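You operate a simulated robot arm through the tools that you are given. There is no shell and no other tool. Be economical: measure what you need, move in short steps, check, and stop when the job is done.

You run a simulated robot arm. Do the job below in one go: nothing can be reset, and whatever is moved stays where it is left.

JOB
Put one level scoop each of rice and lentils into the black-band canister and close it.
Fine: tall red scoop, struck on the ledges, back where it stood; none spilt. Set down upright: tall red scoop.

Only the result counts: the job must be done as asked and must still hold three seconds after the hand-in. Knocking over, shifting, dropping, spilling or breaking anything else fails it.

ROBOT AND FRAMES
A 7-joint arm with a two-finger parallel gripper, fixed in place. Base frame: the origin is at the foot of the arm, x ahead of it, y to its left, z up; the work surface is at about z = 0. Lengths are in mm, angles in degrees, forces in N, time in s.
With the tool pointing down near the work surface it reaches from about 240 to 620 mm from the base axis. Its first joint turns from -66.0 to 66.0 degrees. Payload 2.6 kg.
The TCP is the grasp point between the finger pads, 30 mm short of the fingertips. In the tool frame z runs along the fingers and y along their closing line. The gripper opens to 94 mm. The fingers are 28 mm wide and 10 mm thick; the gripper's body (50 by 96 mm) begins 55 mm behind the TCP.
Orientation is told as [roll, pitch, yaw] about the base's x, y, z axes, in that order, counted from this pose: with the fingers straight down and closing along the base's y, the tool's x points along the base's -x, its y along +y and its z along -z.

CONTROLS
- The arm moves only by the tool drive_tool. Its argument "steps" is a list of rows, each a list of 6 numbers: the shift along the base's x, y, z in mm, then the turn, a rotation vector about the base's x, y, z in degrees. In form: [[x, y, z, ax, ay, az], ...]. A call has 1 to 10 rows; each row is the pose to reach, as a shift and turn from the pose commanded when the call began. "hand" is the opening, from 0 (shut) to 1 (fully open), set as the call begins (left out, the last holds). A row lasts 0.2 s, in which the tool goes at most 50 mm and 8.6 degrees; a call with a longer step from one row to the next is refused whole, and so is a gripper value outside its range. A pose out of reach is approached as far as the arm can. The call stops where the force on the tool passes 70 N (or 10 N more than at its start, if that is more) or the arm is blocked; 0.2 s more then pass. Each finger travels about 72 mm/s and halts on what it meets, pressing with about 44 N; the grip force reading is that of the motor and also rises with nothing between the fingers. The clock runs only during rows and for 0.2 s after the last one: add rows that repeat a pose to give the fingers time. It gives the time, the measured TCP pose, the force on the tool (base axes), the opening and the grip force at its end, in the units of the frame above (readings bear some noise), with the torque about the TCP (base axes, N m) and any sound that the robot's microphone picked up, and new pictures: "views" is both (left out), scene, wrist or none.
- Cameras (640 x 400 px; columns grow to the right, rows downward): "scene" is fixed at [36.9, 430.8, 568.8]; the picture's right is [-0.77, -0.63, 0.00], its down [-0.33, 0.40, -0.85] and it looks along [0.54, -0.66, -0.52] (base axes); focal length 256 px, centre (320, 200). "wrist" rides on the gripper at [76, 14, -102] in the tool frame; the picture's right is [-0.18, 0.98, 0.00], its down [-0.75, -0.14, -0.64] and it looks along [-0.63, -0.12, 0.77] (tool axes); focal length 243 px, centre (320, 200). There is no depth. A picture from a camera that has moved, and an enlarged one, comes with that camera's place and axes in the base frame and with its lens.
- inspect(camera, box): a new picture of the part [left, top, right, bottom] of that camera's present view, enlarged. It takes no simulated time.
- hand_in(): hands the job in; it is judged then, once.

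Go step by step. Nothing tells you positions but the pictures and the camera data: compare them with the known pose of the tool, close in by small moves and look again before you grip or let go. The budget is 120 turns and 200 pictures, counting those below and the enlarged ones. Unless the task says otherwise, let go and move clear before handing in.

The tools are called after "Call:" as a command line: name --pt "numbers of a row" for each row, then --argument value for the rest, lists and objects as JSON in quotes. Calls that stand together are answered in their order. drive_tool: Moves the arm, as the interface text tells. Its arguments: {"type":"object","properties":{"steps":{"type":"array","items":{"type":"array","items":{"type":"number"}}},"hand":{"type":"number"},"views":{"type":"string","enum":["both","scene","wrist","none"]}},"required":["steps"]} The other tools are called the same way: inspect (camera, box) takes an enlarged picture of a part of a camera's view; hand_in () hands the job in.

At the start:

```text
time: 0.0
ee_pos: [253.6, -211.2, 411.4]
ee_rot: [0.0, 0.0, 0.0]
contact_force: [-0.9, 0.0, 0.2]
moment: [0.03, 0.05, 0.0]
finger_gap: 93.7
grip_force: 0.0
```

scene: 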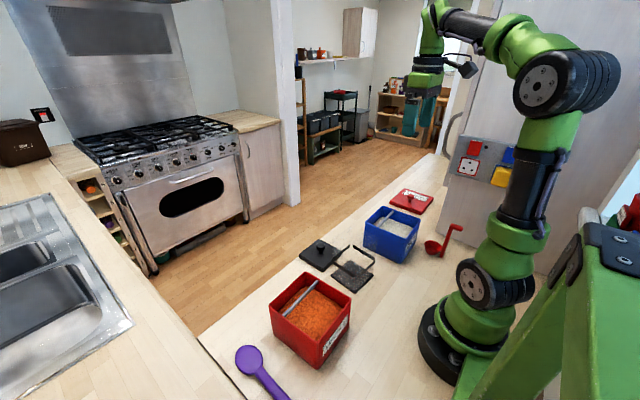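
wrist: 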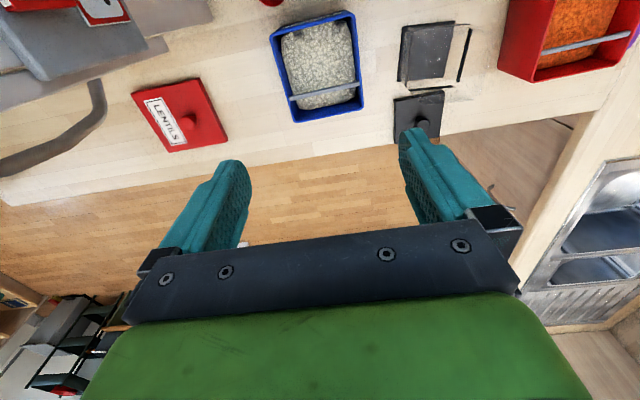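

I see a red bin of orange lentils, a blue bin of rice, a black-framed canister with its black lid nearby, a red "LENTILS" lid, a red scoop and a purple scoop. I'll enlarge the views to measure.

Call:
inspect --camera "scene" --box '[240, 180, 480, 330]'

Call:
inspect --camera "scene" --box '[180, 250, 420, 400]'

Call:
inspect --camera "scene" --box '[380, 120, 540, 270]'

Call:
inspect --camera "wrist" --box '[240, 0, 640, 160]'

```text
2.67 times, centred on (360, 255) of scene
camera zoom: at [36.9, 430.8, 568.8], right [-0.77, -0.63, 0.0], down [-0.33, 0.4, -0.85], along [0.54, -0.66, -0.52], focal length 684 px, centre (213, 53)
```

zoom: 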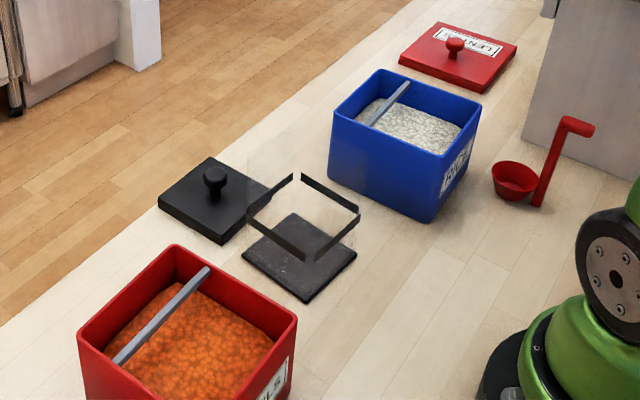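

```text
2.67 times, centred on (300, 325) of scene
camera zoom: at [36.9, 430.8, 568.8], right [-0.77, -0.63, 0.0], down [-0.33, 0.4, -0.85], along [0.54, -0.66, -0.52], focal length 684 px, centre (373, -133)
```

zoom: 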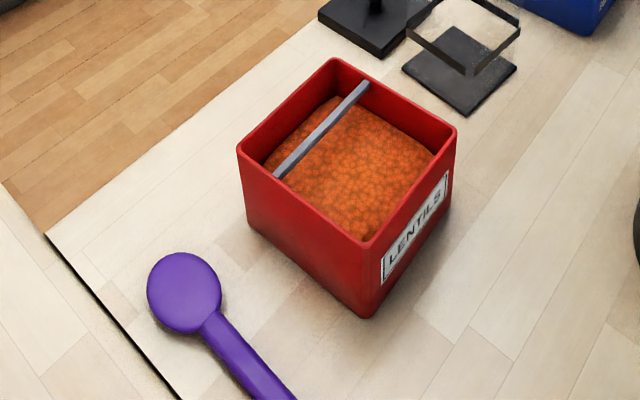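

```text
2.67 times, centred on (460, 195) of scene
camera zoom: at [36.9, 430.8, 568.8], right [-0.77, -0.63, 0.0], down [-0.33, 0.4, -0.85], along [0.54, -0.66, -0.52], focal length 684 px, centre (-53, 213)
```

zoom: 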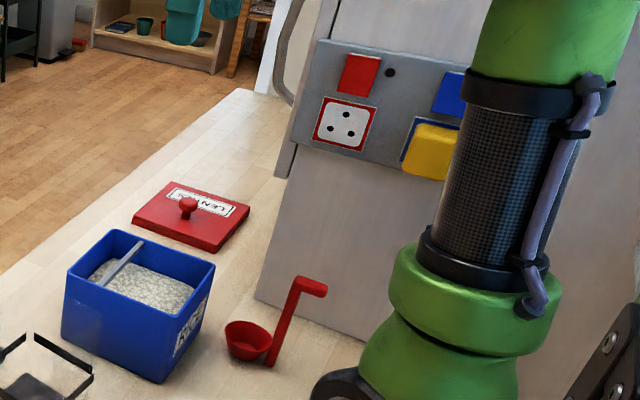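

```text
1.60 times, centred on (440, 80) of wrist
camera zoom: at [178.1, -196.5, 514.1], right [0.18, 0.98, 0.0], down [0.75, -0.14, 0.64], along [0.63, -0.12, -0.77], focal length 388 px, centre (128, 392)
```

zoom: 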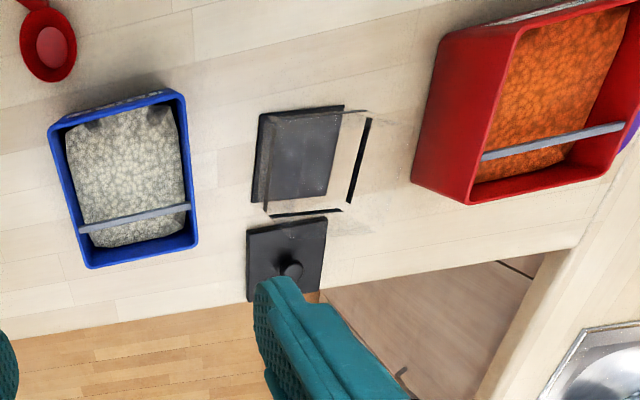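

The tall red scoop stands near (119, -267) with its bowl toward +x. The bins are centred near (273, -221) and (277, 167), the canister near (291, -28) and its lid near (410, -28). I'll turn the wrist camera around to look at the scoop.

Call:
drive_tool --pt "0 0 0 0 0 8.5" --pt "0 0 0 0 0 17" --pt "0 0 0 0 0 25.5" --pt "0 0 0 0 0 34" --pt "0 0 0 0 0 42.5" --pt "0 0 0 0 0 51" --pt "0 0 0 0 0 59.5" --pt "0 0 0 0 0 68" --pt "0 0 0 0 0 76.5" --pt "0 0 0 0 0 85" --views "wrist"

```text
time: 2.2
ee_pos: [255.7, -212.3, 411.3]
ee_rot: [-0.1, 0.0, 85.2]
contact_force: [0.0, -0.6, -0.4]
moment: [-0.01, -0.04, 0.01]
finger_gap: 93.9
grip_force: 0.0
camera wrist: at [234.0, -286.0, 514.1], right [-0.96, 0.27, 0.0], down [0.2, 0.74, 0.64], along [0.17, 0.62, -0.77], focal length 243 px, centre (320, 200)
```

wrist: 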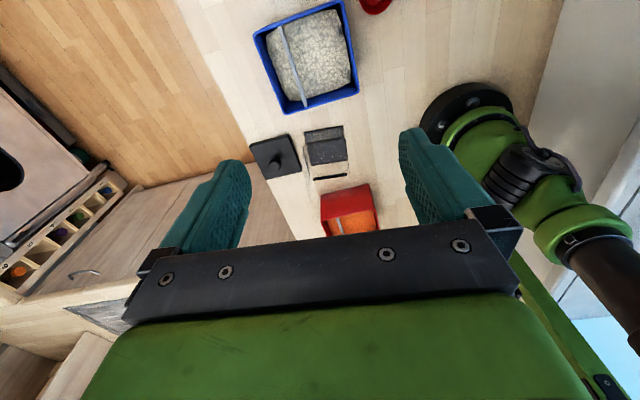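

The turn works, so I'll continue it to 180°.

Call:
drive_tool --pt "0 0 0 0 0 8.5" --pt "0 0 0 0 0 17" --pt "0 0 0 0 0 25.5" --pt "0 0 0 0 0 34" --pt "0 0 0 0 0 42.5" --pt "0 0 0 0 0 51" --pt "0 0 0 0 0 59.5" --pt "0 0 0 0 0 68" --pt "0 0 0 0 0 76.5" --pt "0 0 0 0 0 85" --views "wrist"

```text
time: 4.4
ee_pos: [297.4, 7.7, 335.0]
ee_rot: [0.1, 0.0, 169.5]
contact_force: [-0.2, 0.1, -0.5]
moment: [-0.01, 0.0, -0.01]
finger_gap: 93.9
grip_force: 0.1
out of reach, approached as far as the arm can: row 1, 2, 3, 4, 5, 6, 7, 8, 9, 10
camera wrist: at [369.4, -19.7, 436.8], right [-0.36, -0.93, 0.0], down [-0.72, 0.28, 0.64], along [-0.6, 0.23, -0.77], focal length 243 px, centre (320, 200)
```

wrist: 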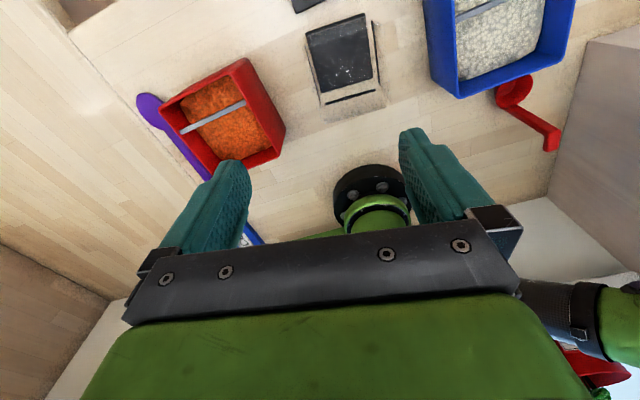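

The yaw limit dragged the arm toward the centre, and nothing was touched. This view is useful, so I'll enlarge the bins and the scoop from here.

Call:
inspect --camera "wrist" --box '[400, 0, 600, 160]'

Call:
inspect --camera "wrist" --box '[130, 0, 400, 190]'

```text
2.50 times, centred on (500, 80) of wrist
camera zoom: at [369.4, -19.7, 436.8], right [-0.36, -0.93, 0.0], down [-0.72, 0.28, 0.64], along [-0.6, 0.23, -0.77], focal length 606 px, centre (-130, 500)
```

zoom: 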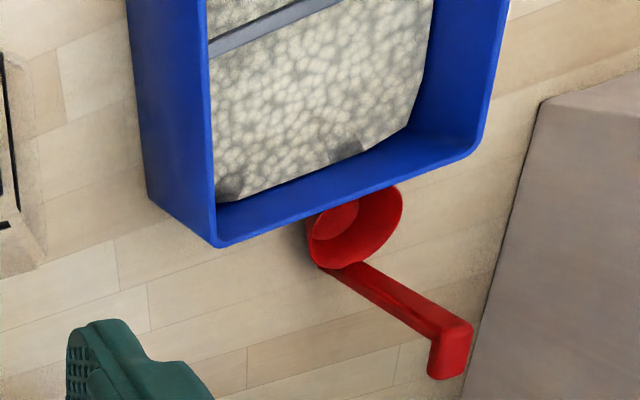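

```text
2.11 times, centred on (265, 95) of wrist
camera zoom: at [369.4, -19.7, 436.8], right [-0.36, -0.93, 0.0], down [-0.72, 0.28, 0.64], along [-0.6, 0.23, -0.77], focal length 511 px, centre (436, 421)
```

zoom: 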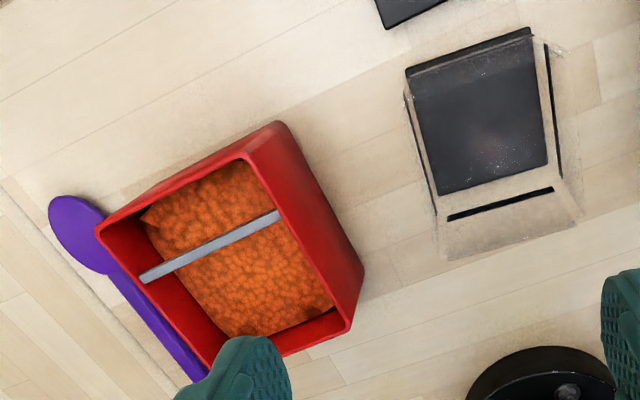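

Next I'll unwind to yaw 90 and test, empty-handed and in the clear, whether a pouring tilt (fingers toward -y) is reachable near the canister.

Call:
drive_tool --pt "0 7 0 0 0 -8" --pt "0 14 0 0 0 -16" --pt "0 21 0 0 0 -24" --pt "0 28 0 0 0 -32" --pt "0 35 0 0 0 -40" --pt "0 42 0 0 0 -48" --pt "0 49 0 0 0 -56" --pt "0 56 0 0 0 -64" --pt "0 63 0 0 0 -72" --pt "0 70 0 0 0 -79.5" --views "none"

```text
time: 6.6
ee_pos: [301.7, 75.7, 331.8]
ee_rot: [0.0, 0.0, 90.3]
contact_force: [0.3, -0.1, 0.8]
moment: [0.02, 0.0, 0.01]
finger_gap: 94.1
grip_force: 0.0
```

I'm at yaw 90, so now the tilt about -x.

Call:
drive_tool --pt "0 0 0 -8.5 0 0" --pt "0 0 0 -17 0 0" --pt "0 0 0 -25.5 0 0" --pt "0 0 0 -34 0 0" --pt "0 0 0 -42.5 0 0" --pt "0 0 0 -51 0 0" --pt "0 0 0 -59.5 0 0" --pt "0 0 0 -68 0 0" --pt "0 0 0 -76.5 0 0" --pt "0 0 0 -85 0 0" --views "scene"

```text
time: 8.8
ee_pos: [302.9, 76.0, 332.0]
ee_rot: [5.4, 85.1, 95.4]
contact_force: [0.4, 0.0, 0.2]
moment: [0.01, -0.02, 0.0]
finger_gap: 93.8
grip_force: 0.0
```

scene: 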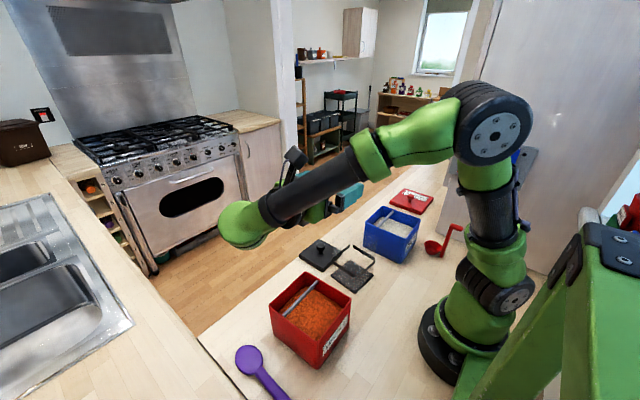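

That works. I'll go on to about 120° and then lower to pouring height.

Call:
drive_tool --pt "-4 0 -15 -8.5 0 0" --pt "-8 0 -30 -17 0 0" --pt "-12 0 -45 -25.5 0 0" --pt "-12 0 -60 -34 0 0" --pt "-12 0 -75 -42 0 0" --pt "-12 0 -90 -42 0 0" --pt "-12 0 -105 -42 0 0" --views "scene"

```text
time: 10.4
ee_pos: [292.5, 68.3, 243.7]
ee_rot: [-175.0, 56.1, -86.9]
contact_force: [0.6, 0.1, -0.3]
moment: [0.0, 0.02, 0.0]
finger_gap: 94.1
grip_force: 0.0
out of reach, approached as far as the arm can: row 3, 4, 5, 6
```

scene: 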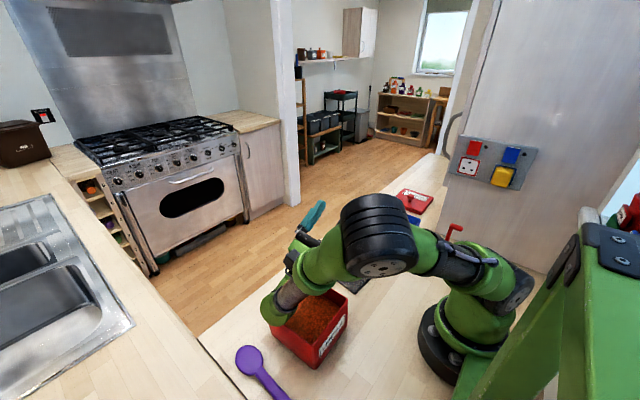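

The arm folded oddly beyond about 110° and the wrist sits low over the lentils. I'll back out and try a smaller tilt, after lowering.

Call:
drive_tool --pt "0 2 20 6 0 0" --pt "0 4 40 12 0 0" --pt "0 6 60 18 0 0" --pt "0 8 80 24 0 0" --pt "0 10 95 31 0 0" --pt "0 10 105 38 0 0" --pt "0 10 105 42 0 0" --views "none"

Call:
drive_tool --pt "0 0 -20 0 0 0" --pt "0 0 -40 0 0 0" --pt "0 0 -60 0 0 0" --pt "0 0 -80 0 0 0" --pt "0 0 -100 0 0 0" --pt "0 0 -120 0 0 0" --views "scene"

```text
time: 12.0
ee_pos: [289.8, 84.7, 331.1]
ee_rot: [5.7, 85.0, 95.7]
contact_force: [-0.5, 0.2, -0.7]
moment: [0.0, 0.02, 0.01]
finger_gap: 94.0
grip_force: 0.2
out of reach, approached as far as the arm can: row 2, 3, 4, 5
```

```text
time: 13.4
ee_pos: [290.8, 86.0, 211.7]
ee_rot: [4.9, 84.9, 94.9]
contact_force: [0.3, -0.1, 0.2]
moment: [0.02, -0.02, 0.02]
finger_gap: 93.9
grip_force: 0.1
```

scene: 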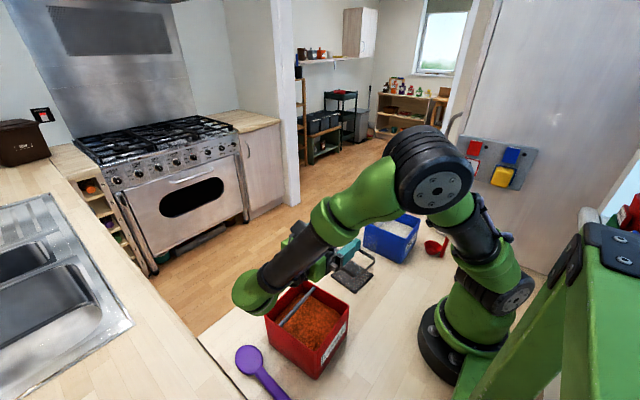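

At 85° and z = 212 the arm is fine. Next I'll tilt further in place.

Call:
drive_tool --pt "0 0 0 -5 0 0" --pt "0 0 0 -10 0 0" --pt "0 0 0 -15 0 0" --pt "0 0 0 -20 0 0" --pt "0 0 0 -25 0 0" --views "scene"

```text
time: 14.6
ee_pos: [289.5, 84.6, 212.9]
ee_rot: [178.5, 69.9, -91.7]
contact_force: [-0.7, -0.9, 0.2]
moment: [-0.03, 0.01, 0.01]
finger_gap: 94.0
grip_force: 0.0
```

scene: 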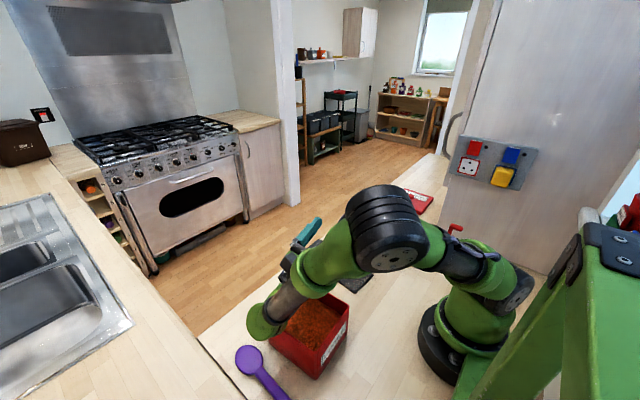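

110° is reachable here. I'll step back to 100° to see where the posture change happens.

Call:
drive_tool --pt "0 0 0 5 0 0" --pt "0 0 0 10 0 0" --pt "0 0 0 10 0 0" --views "scene"

Call:
drive_tool --pt "0 0 0 7.5 0 0" --pt "0 0 0 15 0 0" --pt "0 0 20 23 0 0" --pt "0 0 40 31 0 0" --pt "0 -10 60 39 0 0" --pt "0 -20 80 47 0 0" --pt "0 -30 100 55 0 0" --pt "0 -40 110 63 0 0" --pt "0 -50 110 71 0 0" --pt "0 -60 110 79 0 0" --views "none"

```text
time: 15.4
ee_pos: [291.0, 85.0, 213.1]
ee_rot: [177.2, 80.1, -92.8]
contact_force: [0.2, -0.5, -0.1]
moment: [0.03, -0.01, -0.01]
finger_gap: 93.8
grip_force: 0.2
```

scene: 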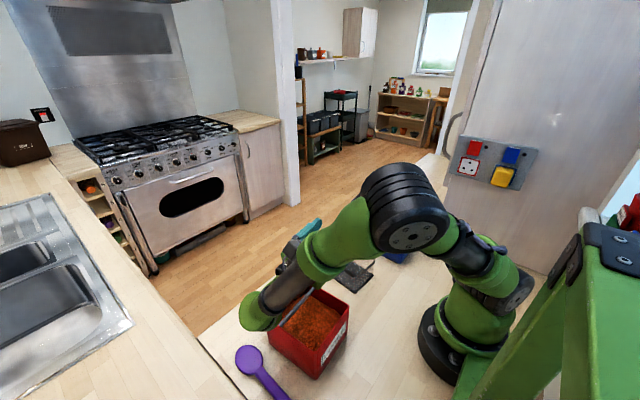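

```text
time: 17.6
ee_pos: [289.1, 26.1, 321.4]
ee_rot: [0.1, 20.9, 90.5]
contact_force: [-0.2, -0.4, -0.2]
moment: [0.02, -0.03, -0.03]
finger_gap: 94.0
grip_force: 0.1
```

The motion is smooth, so pouring at about 110° is feasible. I'll now return to vertical with yaw 0 and head to the rice bin for a close look.

Call:
drive_tool --pt "0 -20 5 7 0 0" --pt "0 -40 10 14 0 0" --pt "0 -60 15 21 0 0" --views "none"

Call:
drive_tool --pt "-9 -18 0 0 0 -8.5" --pt "-18 -36 0 0 0 -17" --pt "-27 -54 0 0 0 -25.5" --pt "-36 -72 0 0 0 -34" --pt "-45 -90 0 0 0 -42.5" --pt "-54 -108 0 0 0 -51" --pt "-63 -126 0 0 0 -59.5" --pt "-72 -144 0 0 0 -68" --pt "-81 -162 -5 0 0 -76.5" --pt "-90 -180 -10 0 0 -85" --views "none"

Call:
drive_tool --pt "0 0 -10 0 0 -5" --pt "0 0 -20 0 0 -5.2" --pt "0 0 -30 0 0 -5.4" --views "wrist"

```text
time: 18.4
ee_pos: [291.2, -36.4, 336.3]
ee_rot: [0.0, -0.1, 90.6]
contact_force: [0.3, 0.3, -1.0]
moment: [0.03, 0.02, -0.01]
finger_gap: 93.6
grip_force: 0.1
```

```text
time: 20.6
ee_pos: [200.7, -215.3, 328.4]
ee_rot: [0.0, -0.1, 5.3]
contact_force: [0.4, 0.5, 0.0]
moment: [-0.01, 0.0, -0.03]
finger_gap: 93.8
grip_force: 0.0
```

```text
time: 21.4
ee_pos: [202.6, -214.0, 298.3]
ee_rot: [0.0, -0.1, 0.0]
contact_force: [0.7, 0.7, 0.4]
moment: [-0.03, -0.03, 0.0]
finger_gap: 94.2
grip_force: 0.2
camera wrist: at [124.9, -199.7, 400.4], right [0.18, 0.98, 0.0], down [0.75, -0.14, 0.64], along [0.63, -0.12, -0.77], focal length 243 px, centre (320, 200)
```

wrist: 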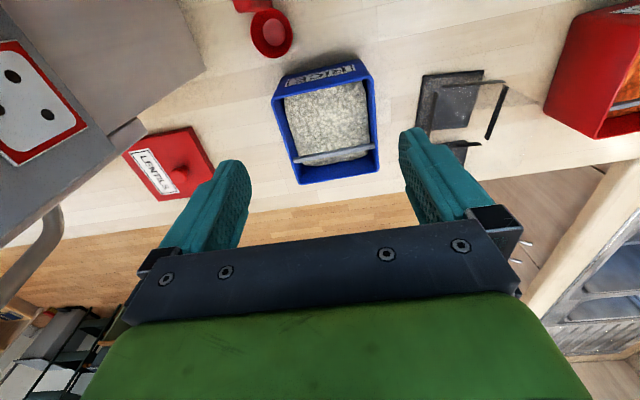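

Call:
inspect --camera "wrist" --box '[225, 0, 425, 190]'

```text
2.11 times, centred on (325, 95) of wrist
camera zoom: at [124.9, -199.7, 400.4], right [0.18, 0.98, 0.0], down [0.75, -0.14, 0.64], along [0.63, -0.12, -0.77], focal length 511 px, centre (310, 421)
```

zoom: 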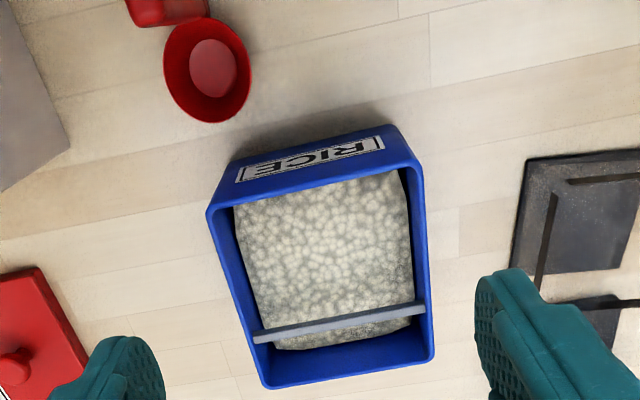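

The rice bin spans about x 206–338 and y -152 to -275, with its rim at z ≈ 95 and the ledge at x ≈ 296. The scoop bowl's rim is centred near (149, -265) and is about 51 mm wide. I'll move above the scoop handle.

Call:
drive_tool --pt "-20 -14 -15 0 0 0" --pt "-40 -28 -30 0 0 0" --pt "-60 -42 -45 0 0 0" --pt "-80 -54 -60 0 0 0" --views "both"

```text
time: 22.4
ee_pos: [117.4, -270.2, 236.0]
ee_rot: [0.0, 0.0, 0.1]
contact_force: [0.6, 0.9, -0.4]
moment: [0.03, 0.01, -0.01]
finger_gap: 94.3
grip_force: 0.1
camera wrist: at [41.1, -254.0, 339.3], right [0.18, 0.98, 0.0], down [0.75, -0.14, 0.64], along [0.63, -0.12, -0.77], focal length 243 px, centre (320, 200)
```

scene: 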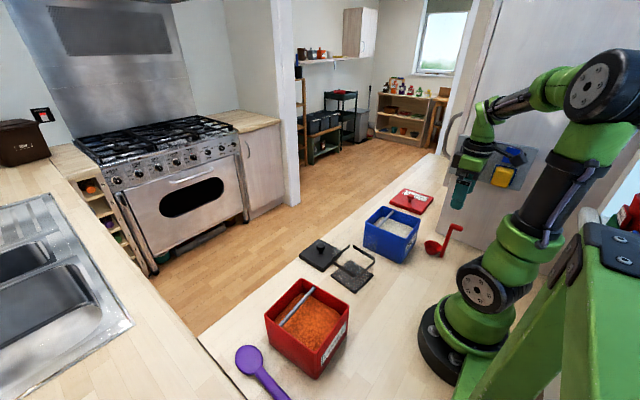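
wrist: 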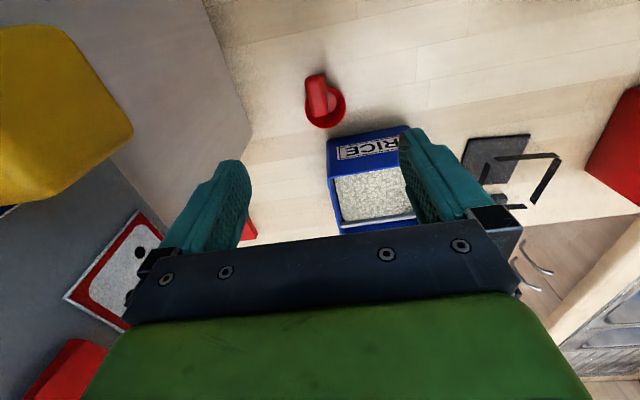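

Call:
inspect --camera "wrist" --box '[260, 40, 420, 160]'

Call:
inspect --camera "scene" --box '[410, 160, 490, 270]'

```text
3.33 times, centred on (340, 100) of wrist
camera zoom: at [41.1, -254.0, 339.3], right [0.18, 0.98, 0.0], down [0.75, -0.14, 0.64], along [0.63, -0.12, -0.77], focal length 809 px, centre (253, 533)
```

zoom: 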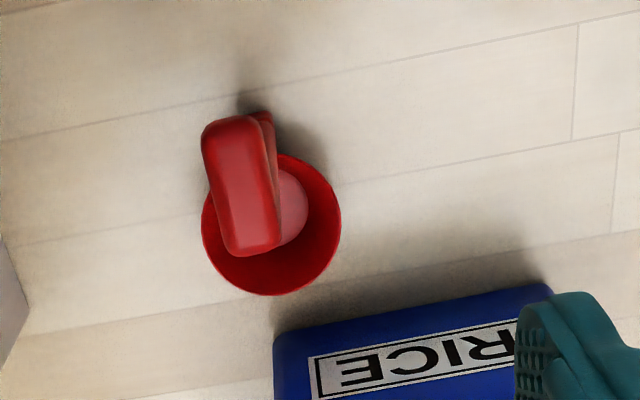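

```text
3.64 times, centred on (450, 215) of scene
camera zoom: at [36.9, 430.9, 568.8], right [-0.77, -0.63, 0.0], down [-0.33, 0.4, -0.85], along [0.54, -0.66, -0.52], focal length 932 px, centre (-153, 146)
```

zoom: 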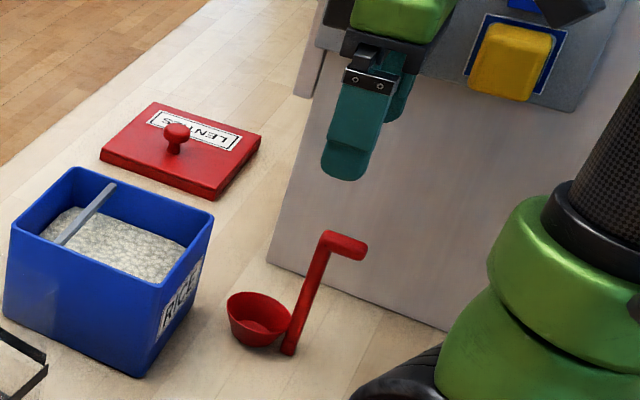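

The hook runs from about (89, -267) to (119, -270) at z ≈ 125, about 17 mm wide, with the shaft beneath its front end. I'll lower around it with yaw 0.

Call:
drive_tool --pt "-2 1 -20 0 0 0" --pt "-4 2 -40 0 0 0" --pt "-4 2 -60 0 0 0" --pt "-4 2 -75 0 0 0" --views "both"

```text
time: 23.4
ee_pos: [116.2, -267.7, 163.4]
ee_rot: [0.0, 0.0, 0.1]
contact_force: [0.9, -0.3, -0.7]
moment: [0.01, -0.03, -0.01]
finger_gap: 94.0
grip_force: 0.0
camera wrist: at [39.2, -252.4, 263.8], right [0.18, 0.98, 0.0], down [0.75, -0.14, 0.64], along [0.63, -0.12, -0.77], focal length 243 px, centre (320, 200)
```

scene: 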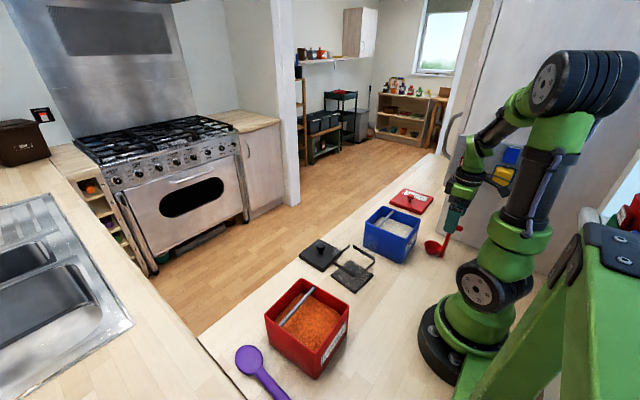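
wrist: 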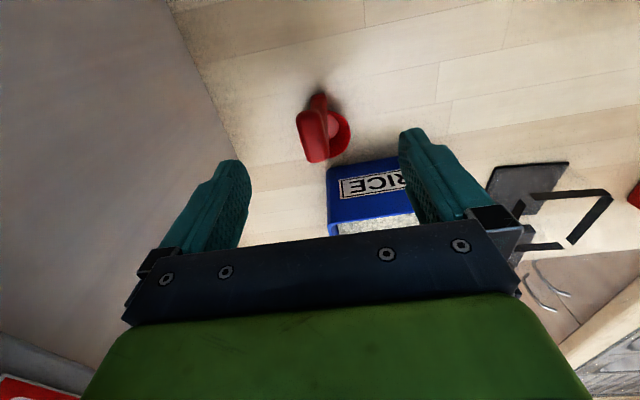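

The hook's centre is near (105, -266), so I'll descend the rest of the way, then close.

Call:
drive_tool --pt "-2 0.5 -15 0 0 0" --pt "-4 1 -30 0 0 0" --pt "-4 1 -45 0 0 0" --pt "-4 1 -58 0 0 0" --views "both"

```text
time: 24.4
ee_pos: [111.8, -267.0, 104.1]
ee_rot: [0.1, 0.0, 0.1]
contact_force: [0.3, 0.3, 0.6]
moment: [-0.01, 0.02, 0.02]
finger_gap: 94.4
grip_force: 0.1
camera wrist: at [35.6, -251.6, 205.9], right [0.18, 0.98, 0.0], down [0.75, -0.14, 0.64], along [0.63, -0.12, -0.77], focal length 243 px, centre (320, 200)
```

scene: 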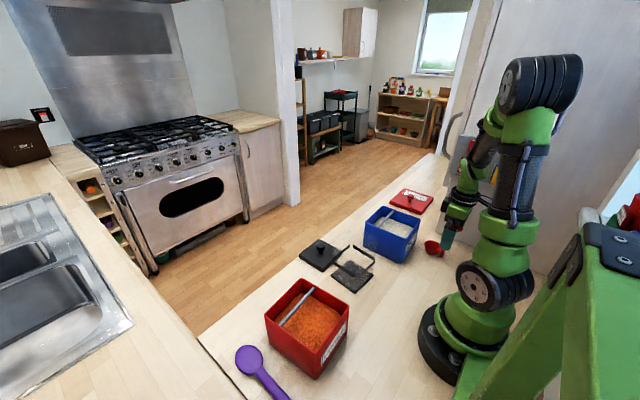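
wrist: 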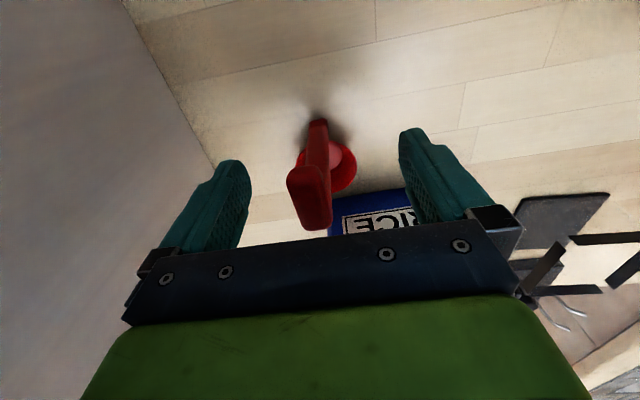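

The scoop's centre is about 2 mm toward -y of the tool, so I'll nudge over and close.

Call:
drive_tool --pt "0 -1.5 0 0 0 0" --views "none"

Call:
drive_tool --pt "0 0 0 0 0 0" --pt "0 0 0 0 0 0" --pt "0 0 0 0 0 0" --pt "0 0 0 0 0 0" --hand 0 --views "wrist"

```text
time: 24.8
ee_pos: [112.1, -268.2, 104.5]
ee_rot: [0.0, 0.1, 0.1]
contact_force: [-0.2, 1.1, 0.0]
moment: [-0.02, 0.02, 0.03]
finger_gap: 93.9
grip_force: 0.1
```

```text
time: 25.8
ee_pos: [113.1, -268.7, 104.4]
ee_rot: [0.0, 0.0, 0.1]
contact_force: [-0.2, -0.2, 0.0]
moment: [0.02, -0.02, -0.02]
finger_gap: 19.5
grip_force: 43.6
camera wrist: at [35.9, -253.1, 206.3], right [0.18, 0.98, 0.0], down [0.75, -0.14, 0.64], along [0.63, -0.12, -0.77], focal length 243 px, centre (320, 200)
```

wrist: 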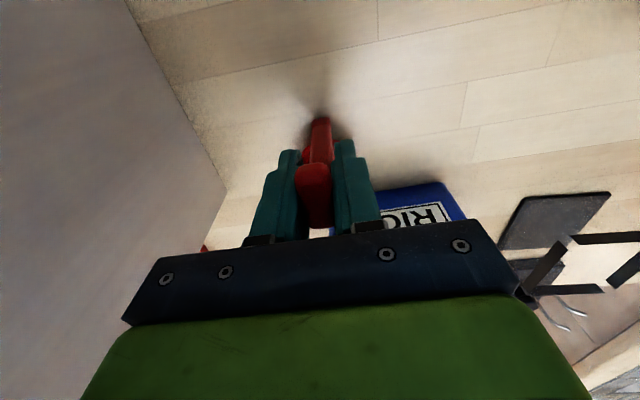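

It's gripped (gap 19.5), with the standing grip pose at (112.5, -268.5, 104.4) and yaw 0. I'll lift and look at it.

Call:
drive_tool --pt "0 0 15 0 0 0" --pt "0 0 40 0 0 0" --pt "0 0 70 0 0 0" --pt "0 0 100 0 0 0" --pt "0 0 130 0 0 0" --views "both"

Call:
inspect --camera "scene" --box '[400, 120, 520, 250]'

Call:
inspect --camera "wrist" --box '[240, 80, 400, 250]'

```text
time: 27.0
ee_pos: [111.2, -266.2, 234.5]
ee_rot: [-0.1, 0.0, 0.1]
contact_force: [-0.3, -0.5, -0.5]
moment: [0.0, 0.02, 0.0]
finger_gap: 19.3
grip_force: 44.2
camera wrist: at [35.2, -252.1, 336.9], right [0.18, 0.98, 0.0], down [0.75, -0.14, 0.64], along [0.63, -0.12, -0.77], focal length 243 px, centre (320, 200)
```

scene: 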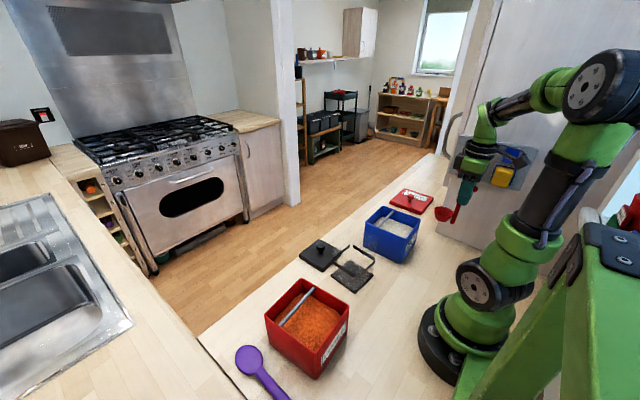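
wrist: 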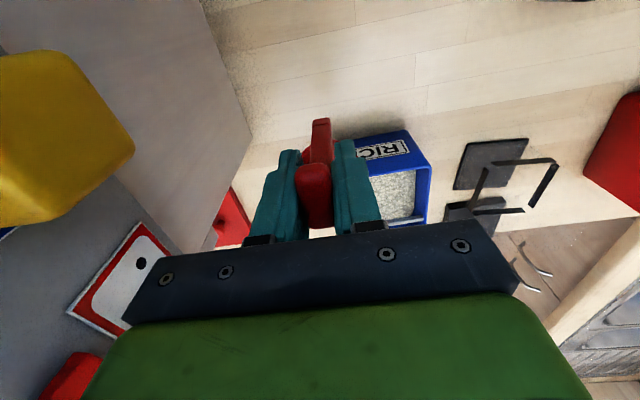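

```text
3.08 times, centred on (460, 185) of scene
camera zoom: at [36.9, 430.8, 568.8], right [-0.77, -0.63, 0.0], down [-0.33, 0.4, -0.85], along [0.54, -0.66, -0.52], focal length 789 px, centre (-111, 246)
```

zoom: 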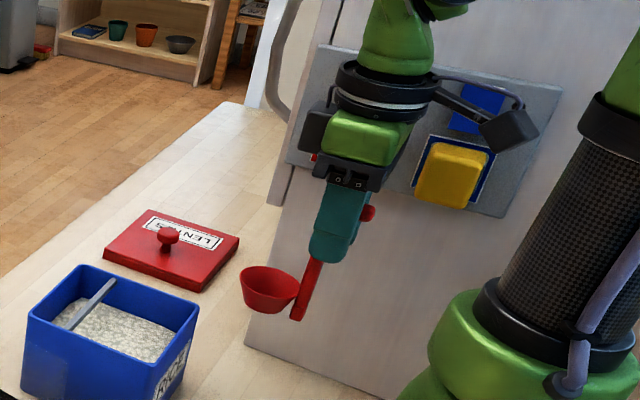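

```text
2.35 times, centred on (320, 165) of wrist
camera zoom: at [35.2, -252.1, 336.9], right [0.18, 0.98, 0.0], down [0.75, -0.14, 0.64], along [0.63, -0.12, -0.77], focal length 571 px, centre (320, 282)
```

zoom: 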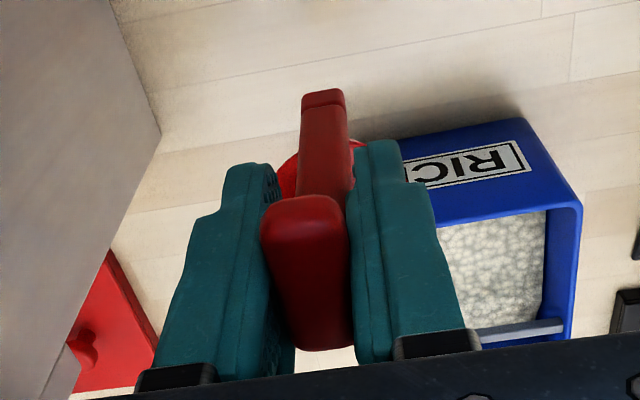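

The scoop hangs straight, with the bowl rim about 71 mm and its foot about 104 mm below the TCP. I'll carry it over the near half of the rice bin.

Call:
drive_tool --pt "20 10 5 0 0 0" --pt "45 22 5 0 0 0" --pt "70 34 5 0 0 0" --pt "90 45 5 0 0 0" --pt "107 53 5 0 0 0" --pt "107 53 5 0 0 0" --views "none"

Call:
drive_tool --pt "0 0 -20 0 0 0" --pt "0 0 -40 0 0 0" --pt "0 0 -50 0 0 0" --views "both"

Call:
inspect --camera "scene" --box '[340, 150, 460, 270]'

```text
time: 28.4
ee_pos: [218.9, -212.2, 240.1]
ee_rot: [0.0, 0.0, 0.2]
contact_force: [-0.3, 0.2, -1.5]
moment: [-0.01, 0.02, 0.05]
finger_gap: 19.6
grip_force: 44.3
```

```text
time: 29.2
ee_pos: [219.6, -214.9, 187.6]
ee_rot: [0.0, -0.1, 0.1]
contact_force: [0.5, 0.0, 1.0]
moment: [0.0, 0.03, 0.01]
finger_gap: 19.5
grip_force: 44.5
camera wrist: at [143.0, -199.2, 291.1], right [0.18, 0.98, 0.0], down [0.75, -0.14, 0.64], along [0.63, -0.12, -0.77], focal length 243 px, centre (320, 200)
```

scene: 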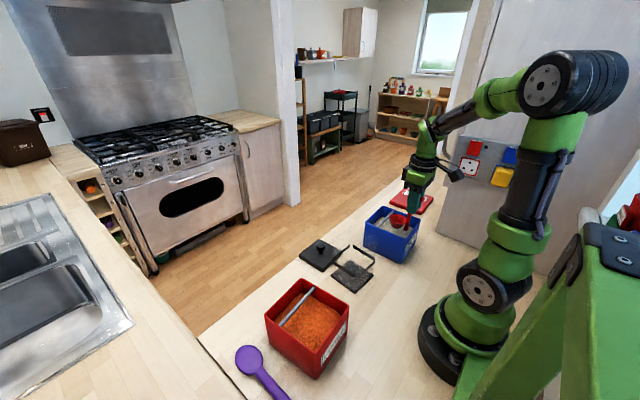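
wrist: 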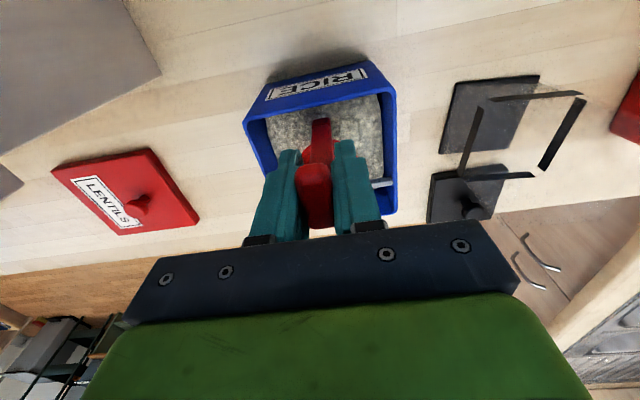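

```text
3.33 times, centred on (400, 210) of scene
camera zoom: at [36.9, 430.8, 568.8], right [-0.77, -0.63, 0.0], down [-0.33, 0.4, -0.85], along [0.54, -0.66, -0.52], focal length 854 px, centre (53, 167)
```

zoom: 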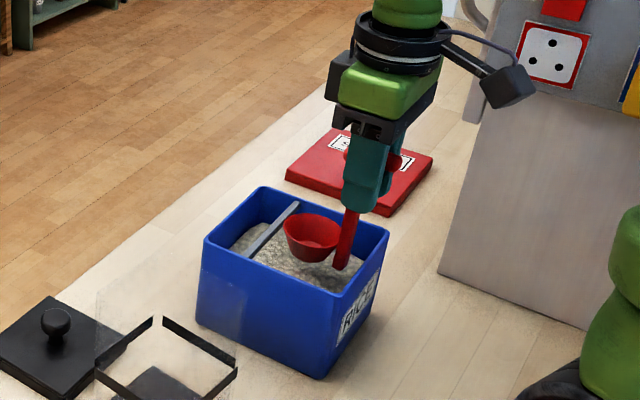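

The bowl is over the near half with the handle just inside the near wall. I'll dip tip-down, sweep and level out under the surface.

Call:
drive_tool --pt "8 0 -15 0 8 0" --pt "16 0 -30 0 16 0" --pt "21 0 -45 0 20 0" --pt "21 0 -52 0 20 0" --pt "21 0 -58 0 20 0" --pt "18 0 -63 0 15 0" --pt "13 0 -67 0 10 0" --pt "9 0 -70 0 5 0" --pt "6 0 -71 0 0 0" --views "both"

Call:
inspect --camera "scene" --box '[340, 150, 460, 270]'

```text
time: 31.2
ee_pos: [224.2, -214.5, 117.6]
ee_rot: [0.0, 0.0, 0.0]
contact_force: [0.5, 0.0, -0.4]
moment: [-0.04, 0.03, -0.01]
finger_gap: 19.6
grip_force: 44.1
camera wrist: at [148.1, -199.4, 219.9], right [0.18, 0.98, 0.0], down [0.75, -0.14, 0.64], along [0.63, -0.12, -0.77], focal length 243 px, centre (320, 200)
```

scene: 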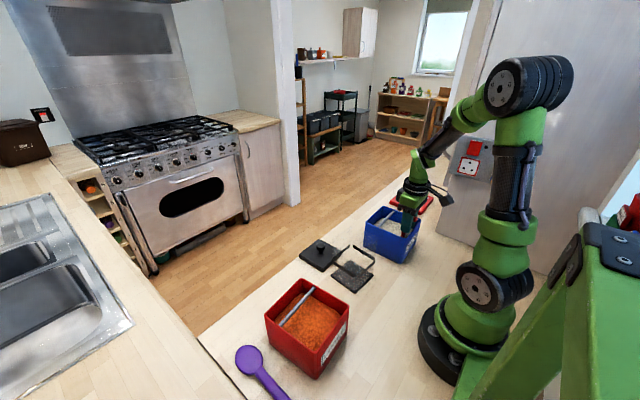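
wrist: 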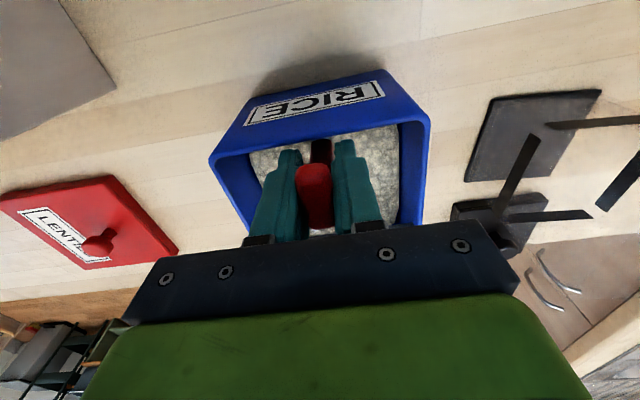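

```text
3.33 times, centred on (400, 210) of scene
camera zoom: at [36.9, 430.8, 568.8], right [-0.77, -0.63, 0.0], down [-0.33, 0.4, -0.85], along [0.54, -0.66, -0.52], focal length 854 px, centre (53, 167)
```

zoom: 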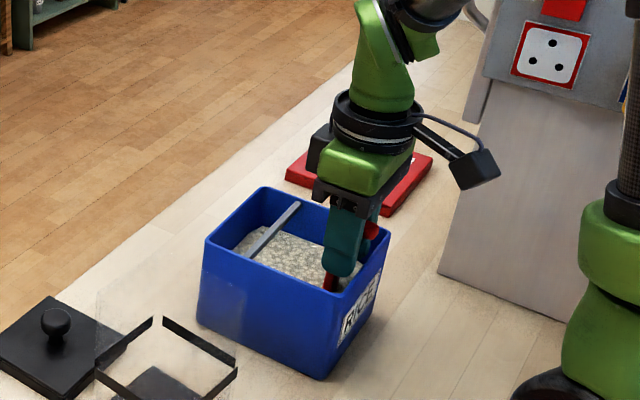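

The bowl is fully under the rice with no resistance. I'll raise it to just under ledge height and look.

Call:
drive_tool --pt "0 0 10 0 0 0" --pt "0 0 20 0 0 0" --pt "0 0 30 0 0 0" --pt "0 0 30 0 0 0" --views "none"

Call:
inspect --camera "scene" --box '[360, 190, 440, 260]'

```text
time: 32.2
ee_pos: [225.3, -213.7, 147.4]
ee_rot: [0.1, 0.0, 0.1]
contact_force: [0.4, -0.5, -0.9]
moment: [0.0, 0.02, -0.01]
finger_gap: 19.8
grip_force: 43.9
```

```text
5.71 times, centred on (400, 225) of scene
camera zoom: at [36.9, 430.8, 568.8], right [-0.77, -0.63, 0.0], down [-0.33, 0.4, -0.85], along [0.54, -0.66, -0.52], focal length 1465 px, centre (-137, 57)
```

zoom: 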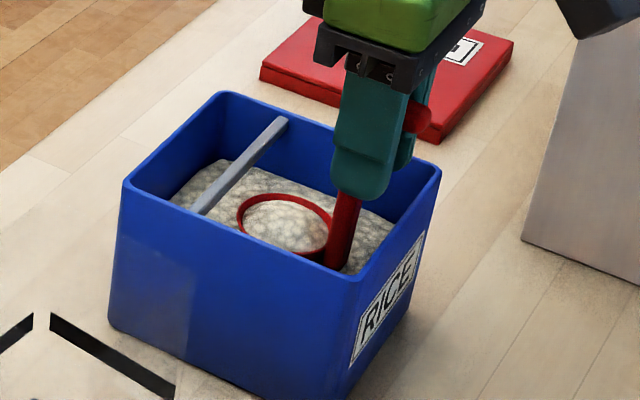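

There's a nicely heaped scoop. Now I'll move the tip under the ledge and rise gently until it touches, to find the ledge height.

Call:
drive_tool --pt "6 0 0 0 0 0" --pt "12 0 0 0 0 0" --pt "18 0 0 0 0 0" --pt "18 0 2 0 0 0" --pt "18 0 4 0 0 0" --views "none"

Call:
inspect --camera "scene" --box '[360, 190, 440, 260]'

```text
time: 33.4
ee_pos: [243.1, -214.4, 152.8]
ee_rot: [0.0, -0.1, 0.1]
contact_force: [-0.2, -0.2, -1.1]
moment: [0.01, -0.02, 0.01]
finger_gap: 19.7
grip_force: 43.8
```

```text
5.71 times, centred on (400, 225) of scene
camera zoom: at [36.9, 430.8, 568.8], right [-0.77, -0.63, 0.0], down [-0.33, 0.4, -0.85], along [0.54, -0.66, -0.52], focal length 1465 px, centre (-137, 57)
```

zoom: 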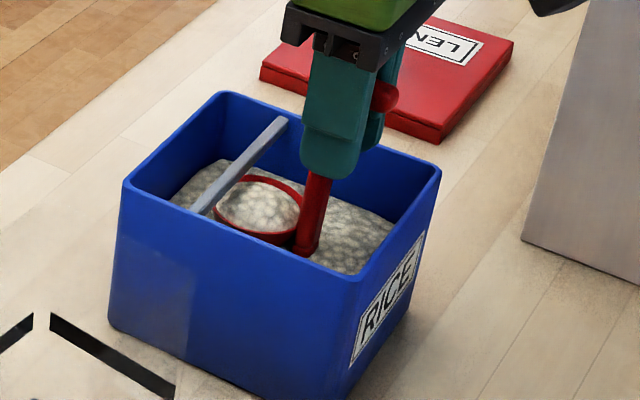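

The tip is just under the ledge. I'll go 8 mm further, then rise in 1 mm steps.

Call:
drive_tool --pt "4 0 0 0 0 0" --pt "8 0 0 0 0 0" --pt "8 0 1 0 0 0" --pt "8 0 2 0 0 0" --pt "8 0 3 0 0 0" --views "none"

Call:
inspect --camera "scene" --box '[370, 195, 420, 240]'

```text
time: 34.6
ee_pos: [251.2, -215.2, 155.8]
ee_rot: [-0.1, 0.0, 0.1]
contact_force: [0.7, -0.1, -0.6]
moment: [0.01, 0.03, 0.05]
finger_gap: 19.7
grip_force: 43.7
```

```text
8.89 times, centred on (395, 218) of scene
camera zoom: at [36.9, 430.8, 568.8], right [-0.77, -0.63, 0.0], down [-0.33, 0.4, -0.85], along [0.54, -0.66, -0.52], focal length 2278 px, centre (-347, 44)
```

zoom: 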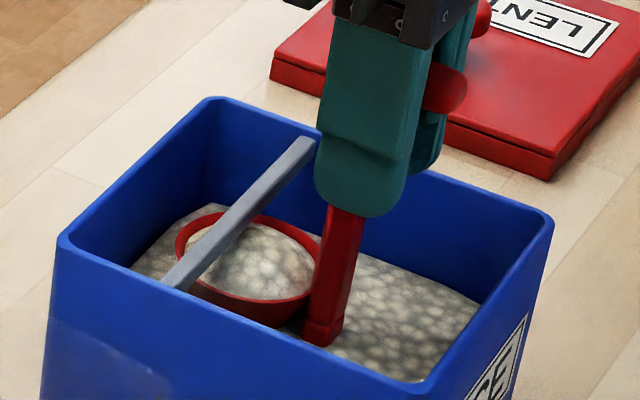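

No contact yet, so I'll keep rising.

Call:
drive_tool --pt "0 0 1 0 0 0" --pt "0 0 2 0 0 0" --pt "0 0 3 0 0 0" --views "none"

```text
time: 35.4
ee_pos: [252.0, -214.5, 160.3]
ee_rot: [0.0, 0.0, 0.1]
contact_force: [0.0, -0.9, -0.5]
moment: [0.01, 0.01, -0.03]
finger_gap: 19.7
grip_force: 43.8
```

Call:
inspect --camera "scene" --box '[370, 195, 420, 240]'

Call:
drive_tool --pt "0 0 1 0 0 0" --pt "0 0 2 0 0 0" --views "none"

```text
8.89 times, centred on (395, 218) of scene
camera zoom: at [36.9, 430.8, 568.8], right [-0.77, -0.63, 0.0], down [-0.33, 0.4, -0.85], along [0.54, -0.66, -0.52], focal length 2278 px, centre (-347, 44)
```

zoom: 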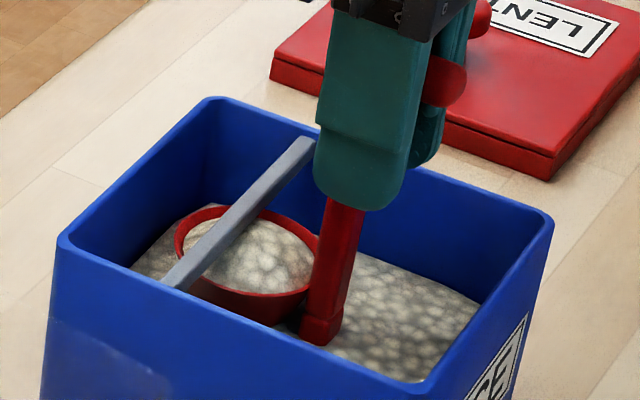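

```text
time: 36.0
ee_pos: [251.1, -214.5, 160.4]
ee_rot: [0.1, 0.0, 0.1]
contact_force: [0.3, 0.8, -0.3]
moment: [-0.01, 0.01, 0.03]
finger_gap: 19.6
grip_force: 43.8
```

Call:
inspect --camera "scene" --box '[375, 200, 415, 235]'

```text
11.43 times, centred on (395, 218) of scene
camera zoom: at [36.9, 430.8, 568.8], right [-0.77, -0.63, 0.0], down [-0.33, 0.4, -0.85], along [0.54, -0.66, -0.52], focal length 2930 px, centre (-537, 0)
```

zoom: 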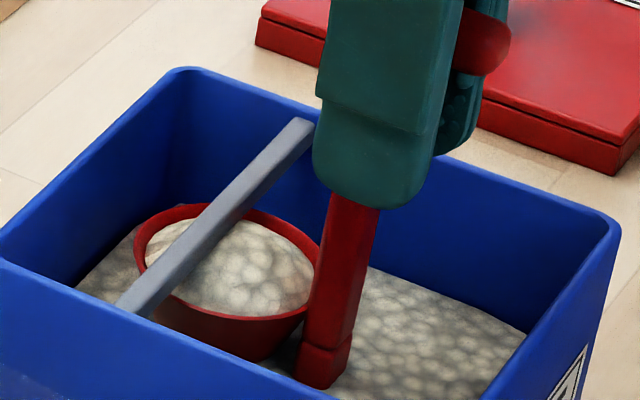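

Call:
drive_tool --pt "0 0 0.7 0 0 0" --pt "0 0 1.5 0 0 0" --pt "0 0 1.5 0 0 0" --views "none"

Call:
inspect --camera "scene" --box '[375, 200, 415, 235]'

```text
time: 36.8
ee_pos: [250.7, -214.6, 160.8]
ee_rot: [0.0, 0.1, 0.1]
contact_force: [-1.6, 0.0, 0.2]
moment: [-0.02, 0.0, 0.0]
finger_gap: 19.8
grip_force: 44.3
```

```text
11.43 times, centred on (395, 218) of scene
camera zoom: at [36.9, 430.8, 568.8], right [-0.77, -0.63, 0.0], down [-0.33, 0.4, -0.85], along [0.54, -0.66, -0.52], focal length 2930 px, centre (-537, 0)
```

zoom: 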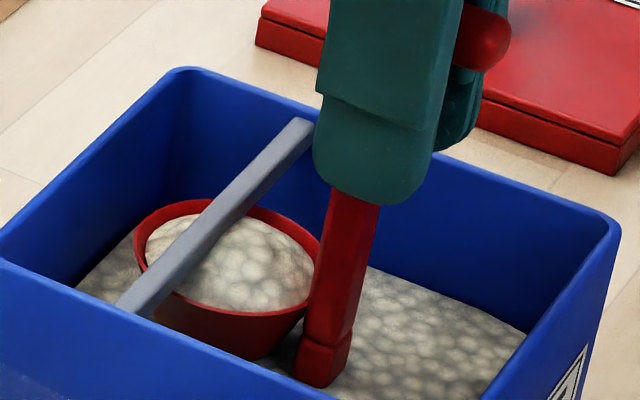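

Still no contact. I'll keep rising.

Call:
drive_tool --pt "0 0 0.7 0 0 0" --pt "0 0 1.5 0 0 0" --pt "0 0 1.5 0 0 0" --views "none"

Call:
drive_tool --pt "0 0 0.7 0 0 0" --pt "0 0 1.5 0 0 0" --pt "0 0 1.5 0 0 0" --views "none"

Call:
inspect --camera "scene" --box '[375, 200, 415, 235]'

```text
time: 37.6
ee_pos: [252.4, -213.9, 163.2]
ee_rot: [0.0, 0.0, 0.1]
contact_force: [0.3, 0.4, 0.0]
moment: [0.0, 0.01, 0.02]
finger_gap: 19.7
grip_force: 44.6
```

```text
time: 38.4
ee_pos: [250.5, -215.0, 163.6]
ee_rot: [0.0, 0.0, 0.1]
contact_force: [0.3, -0.2, -0.1]
moment: [0.04, 0.01, -0.01]
finger_gap: 19.9
grip_force: 44.1
```

```text
11.43 times, centred on (395, 218) of scene
camera zoom: at [36.9, 430.8, 568.8], right [-0.77, -0.63, 0.0], down [-0.33, 0.4, -0.85], along [0.54, -0.66, -0.52], focal length 2930 px, centre (-537, 0)
```

zoom: 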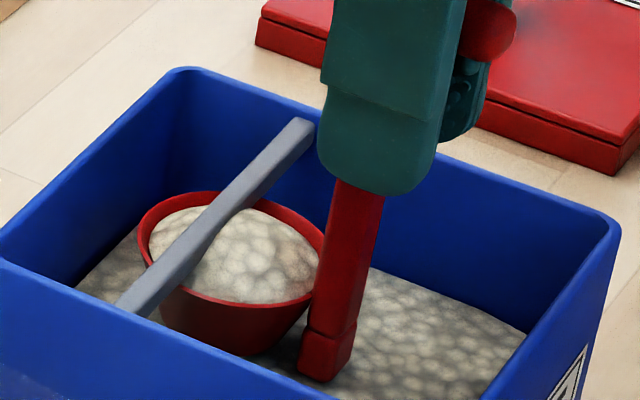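

Call:
drive_tool --pt "0 0 0.7 0 0 0" --pt "0 0 1.5 0 0 0" --pt "0 0 1.5 0 0 0" --views "none"

Call:
drive_tool --pt "0 0 0.7 0 0 0" --pt "0 0 1.5 0 0 0" --pt "0 0 1.5 0 0 0" --views "none"

Call:
inspect --camera "scene" --box '[375, 200, 415, 235]'

```text
time: 39.2
ee_pos: [250.5, -213.3, 166.2]
ee_rot: [-0.1, 0.1, 0.1]
contact_force: [-1.2, 0.3, -6.1]
moment: [0.03, 0.33, 0.0]
finger_gap: 19.6
grip_force: 44.2
```

```text
time: 40.0
ee_pos: [251.9, -213.4, 167.8]
ee_rot: [-0.1, 0.0, 0.1]
contact_force: [0.6, 0.1, -7.4]
moment: [0.04, 0.35, -0.01]
finger_gap: 19.8
grip_force: 43.7
```

```text
11.43 times, centred on (395, 218) of scene
camera zoom: at [36.9, 430.8, 568.8], right [-0.77, -0.63, 0.0], down [-0.33, 0.4, -0.85], along [0.54, -0.66, -0.52], focal length 2930 px, centre (-537, 0)
```

zoom: 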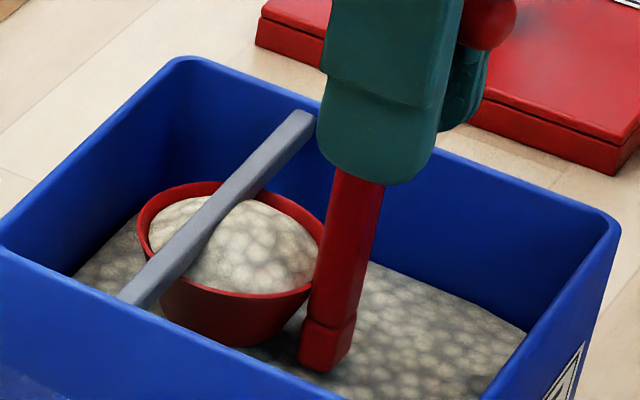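

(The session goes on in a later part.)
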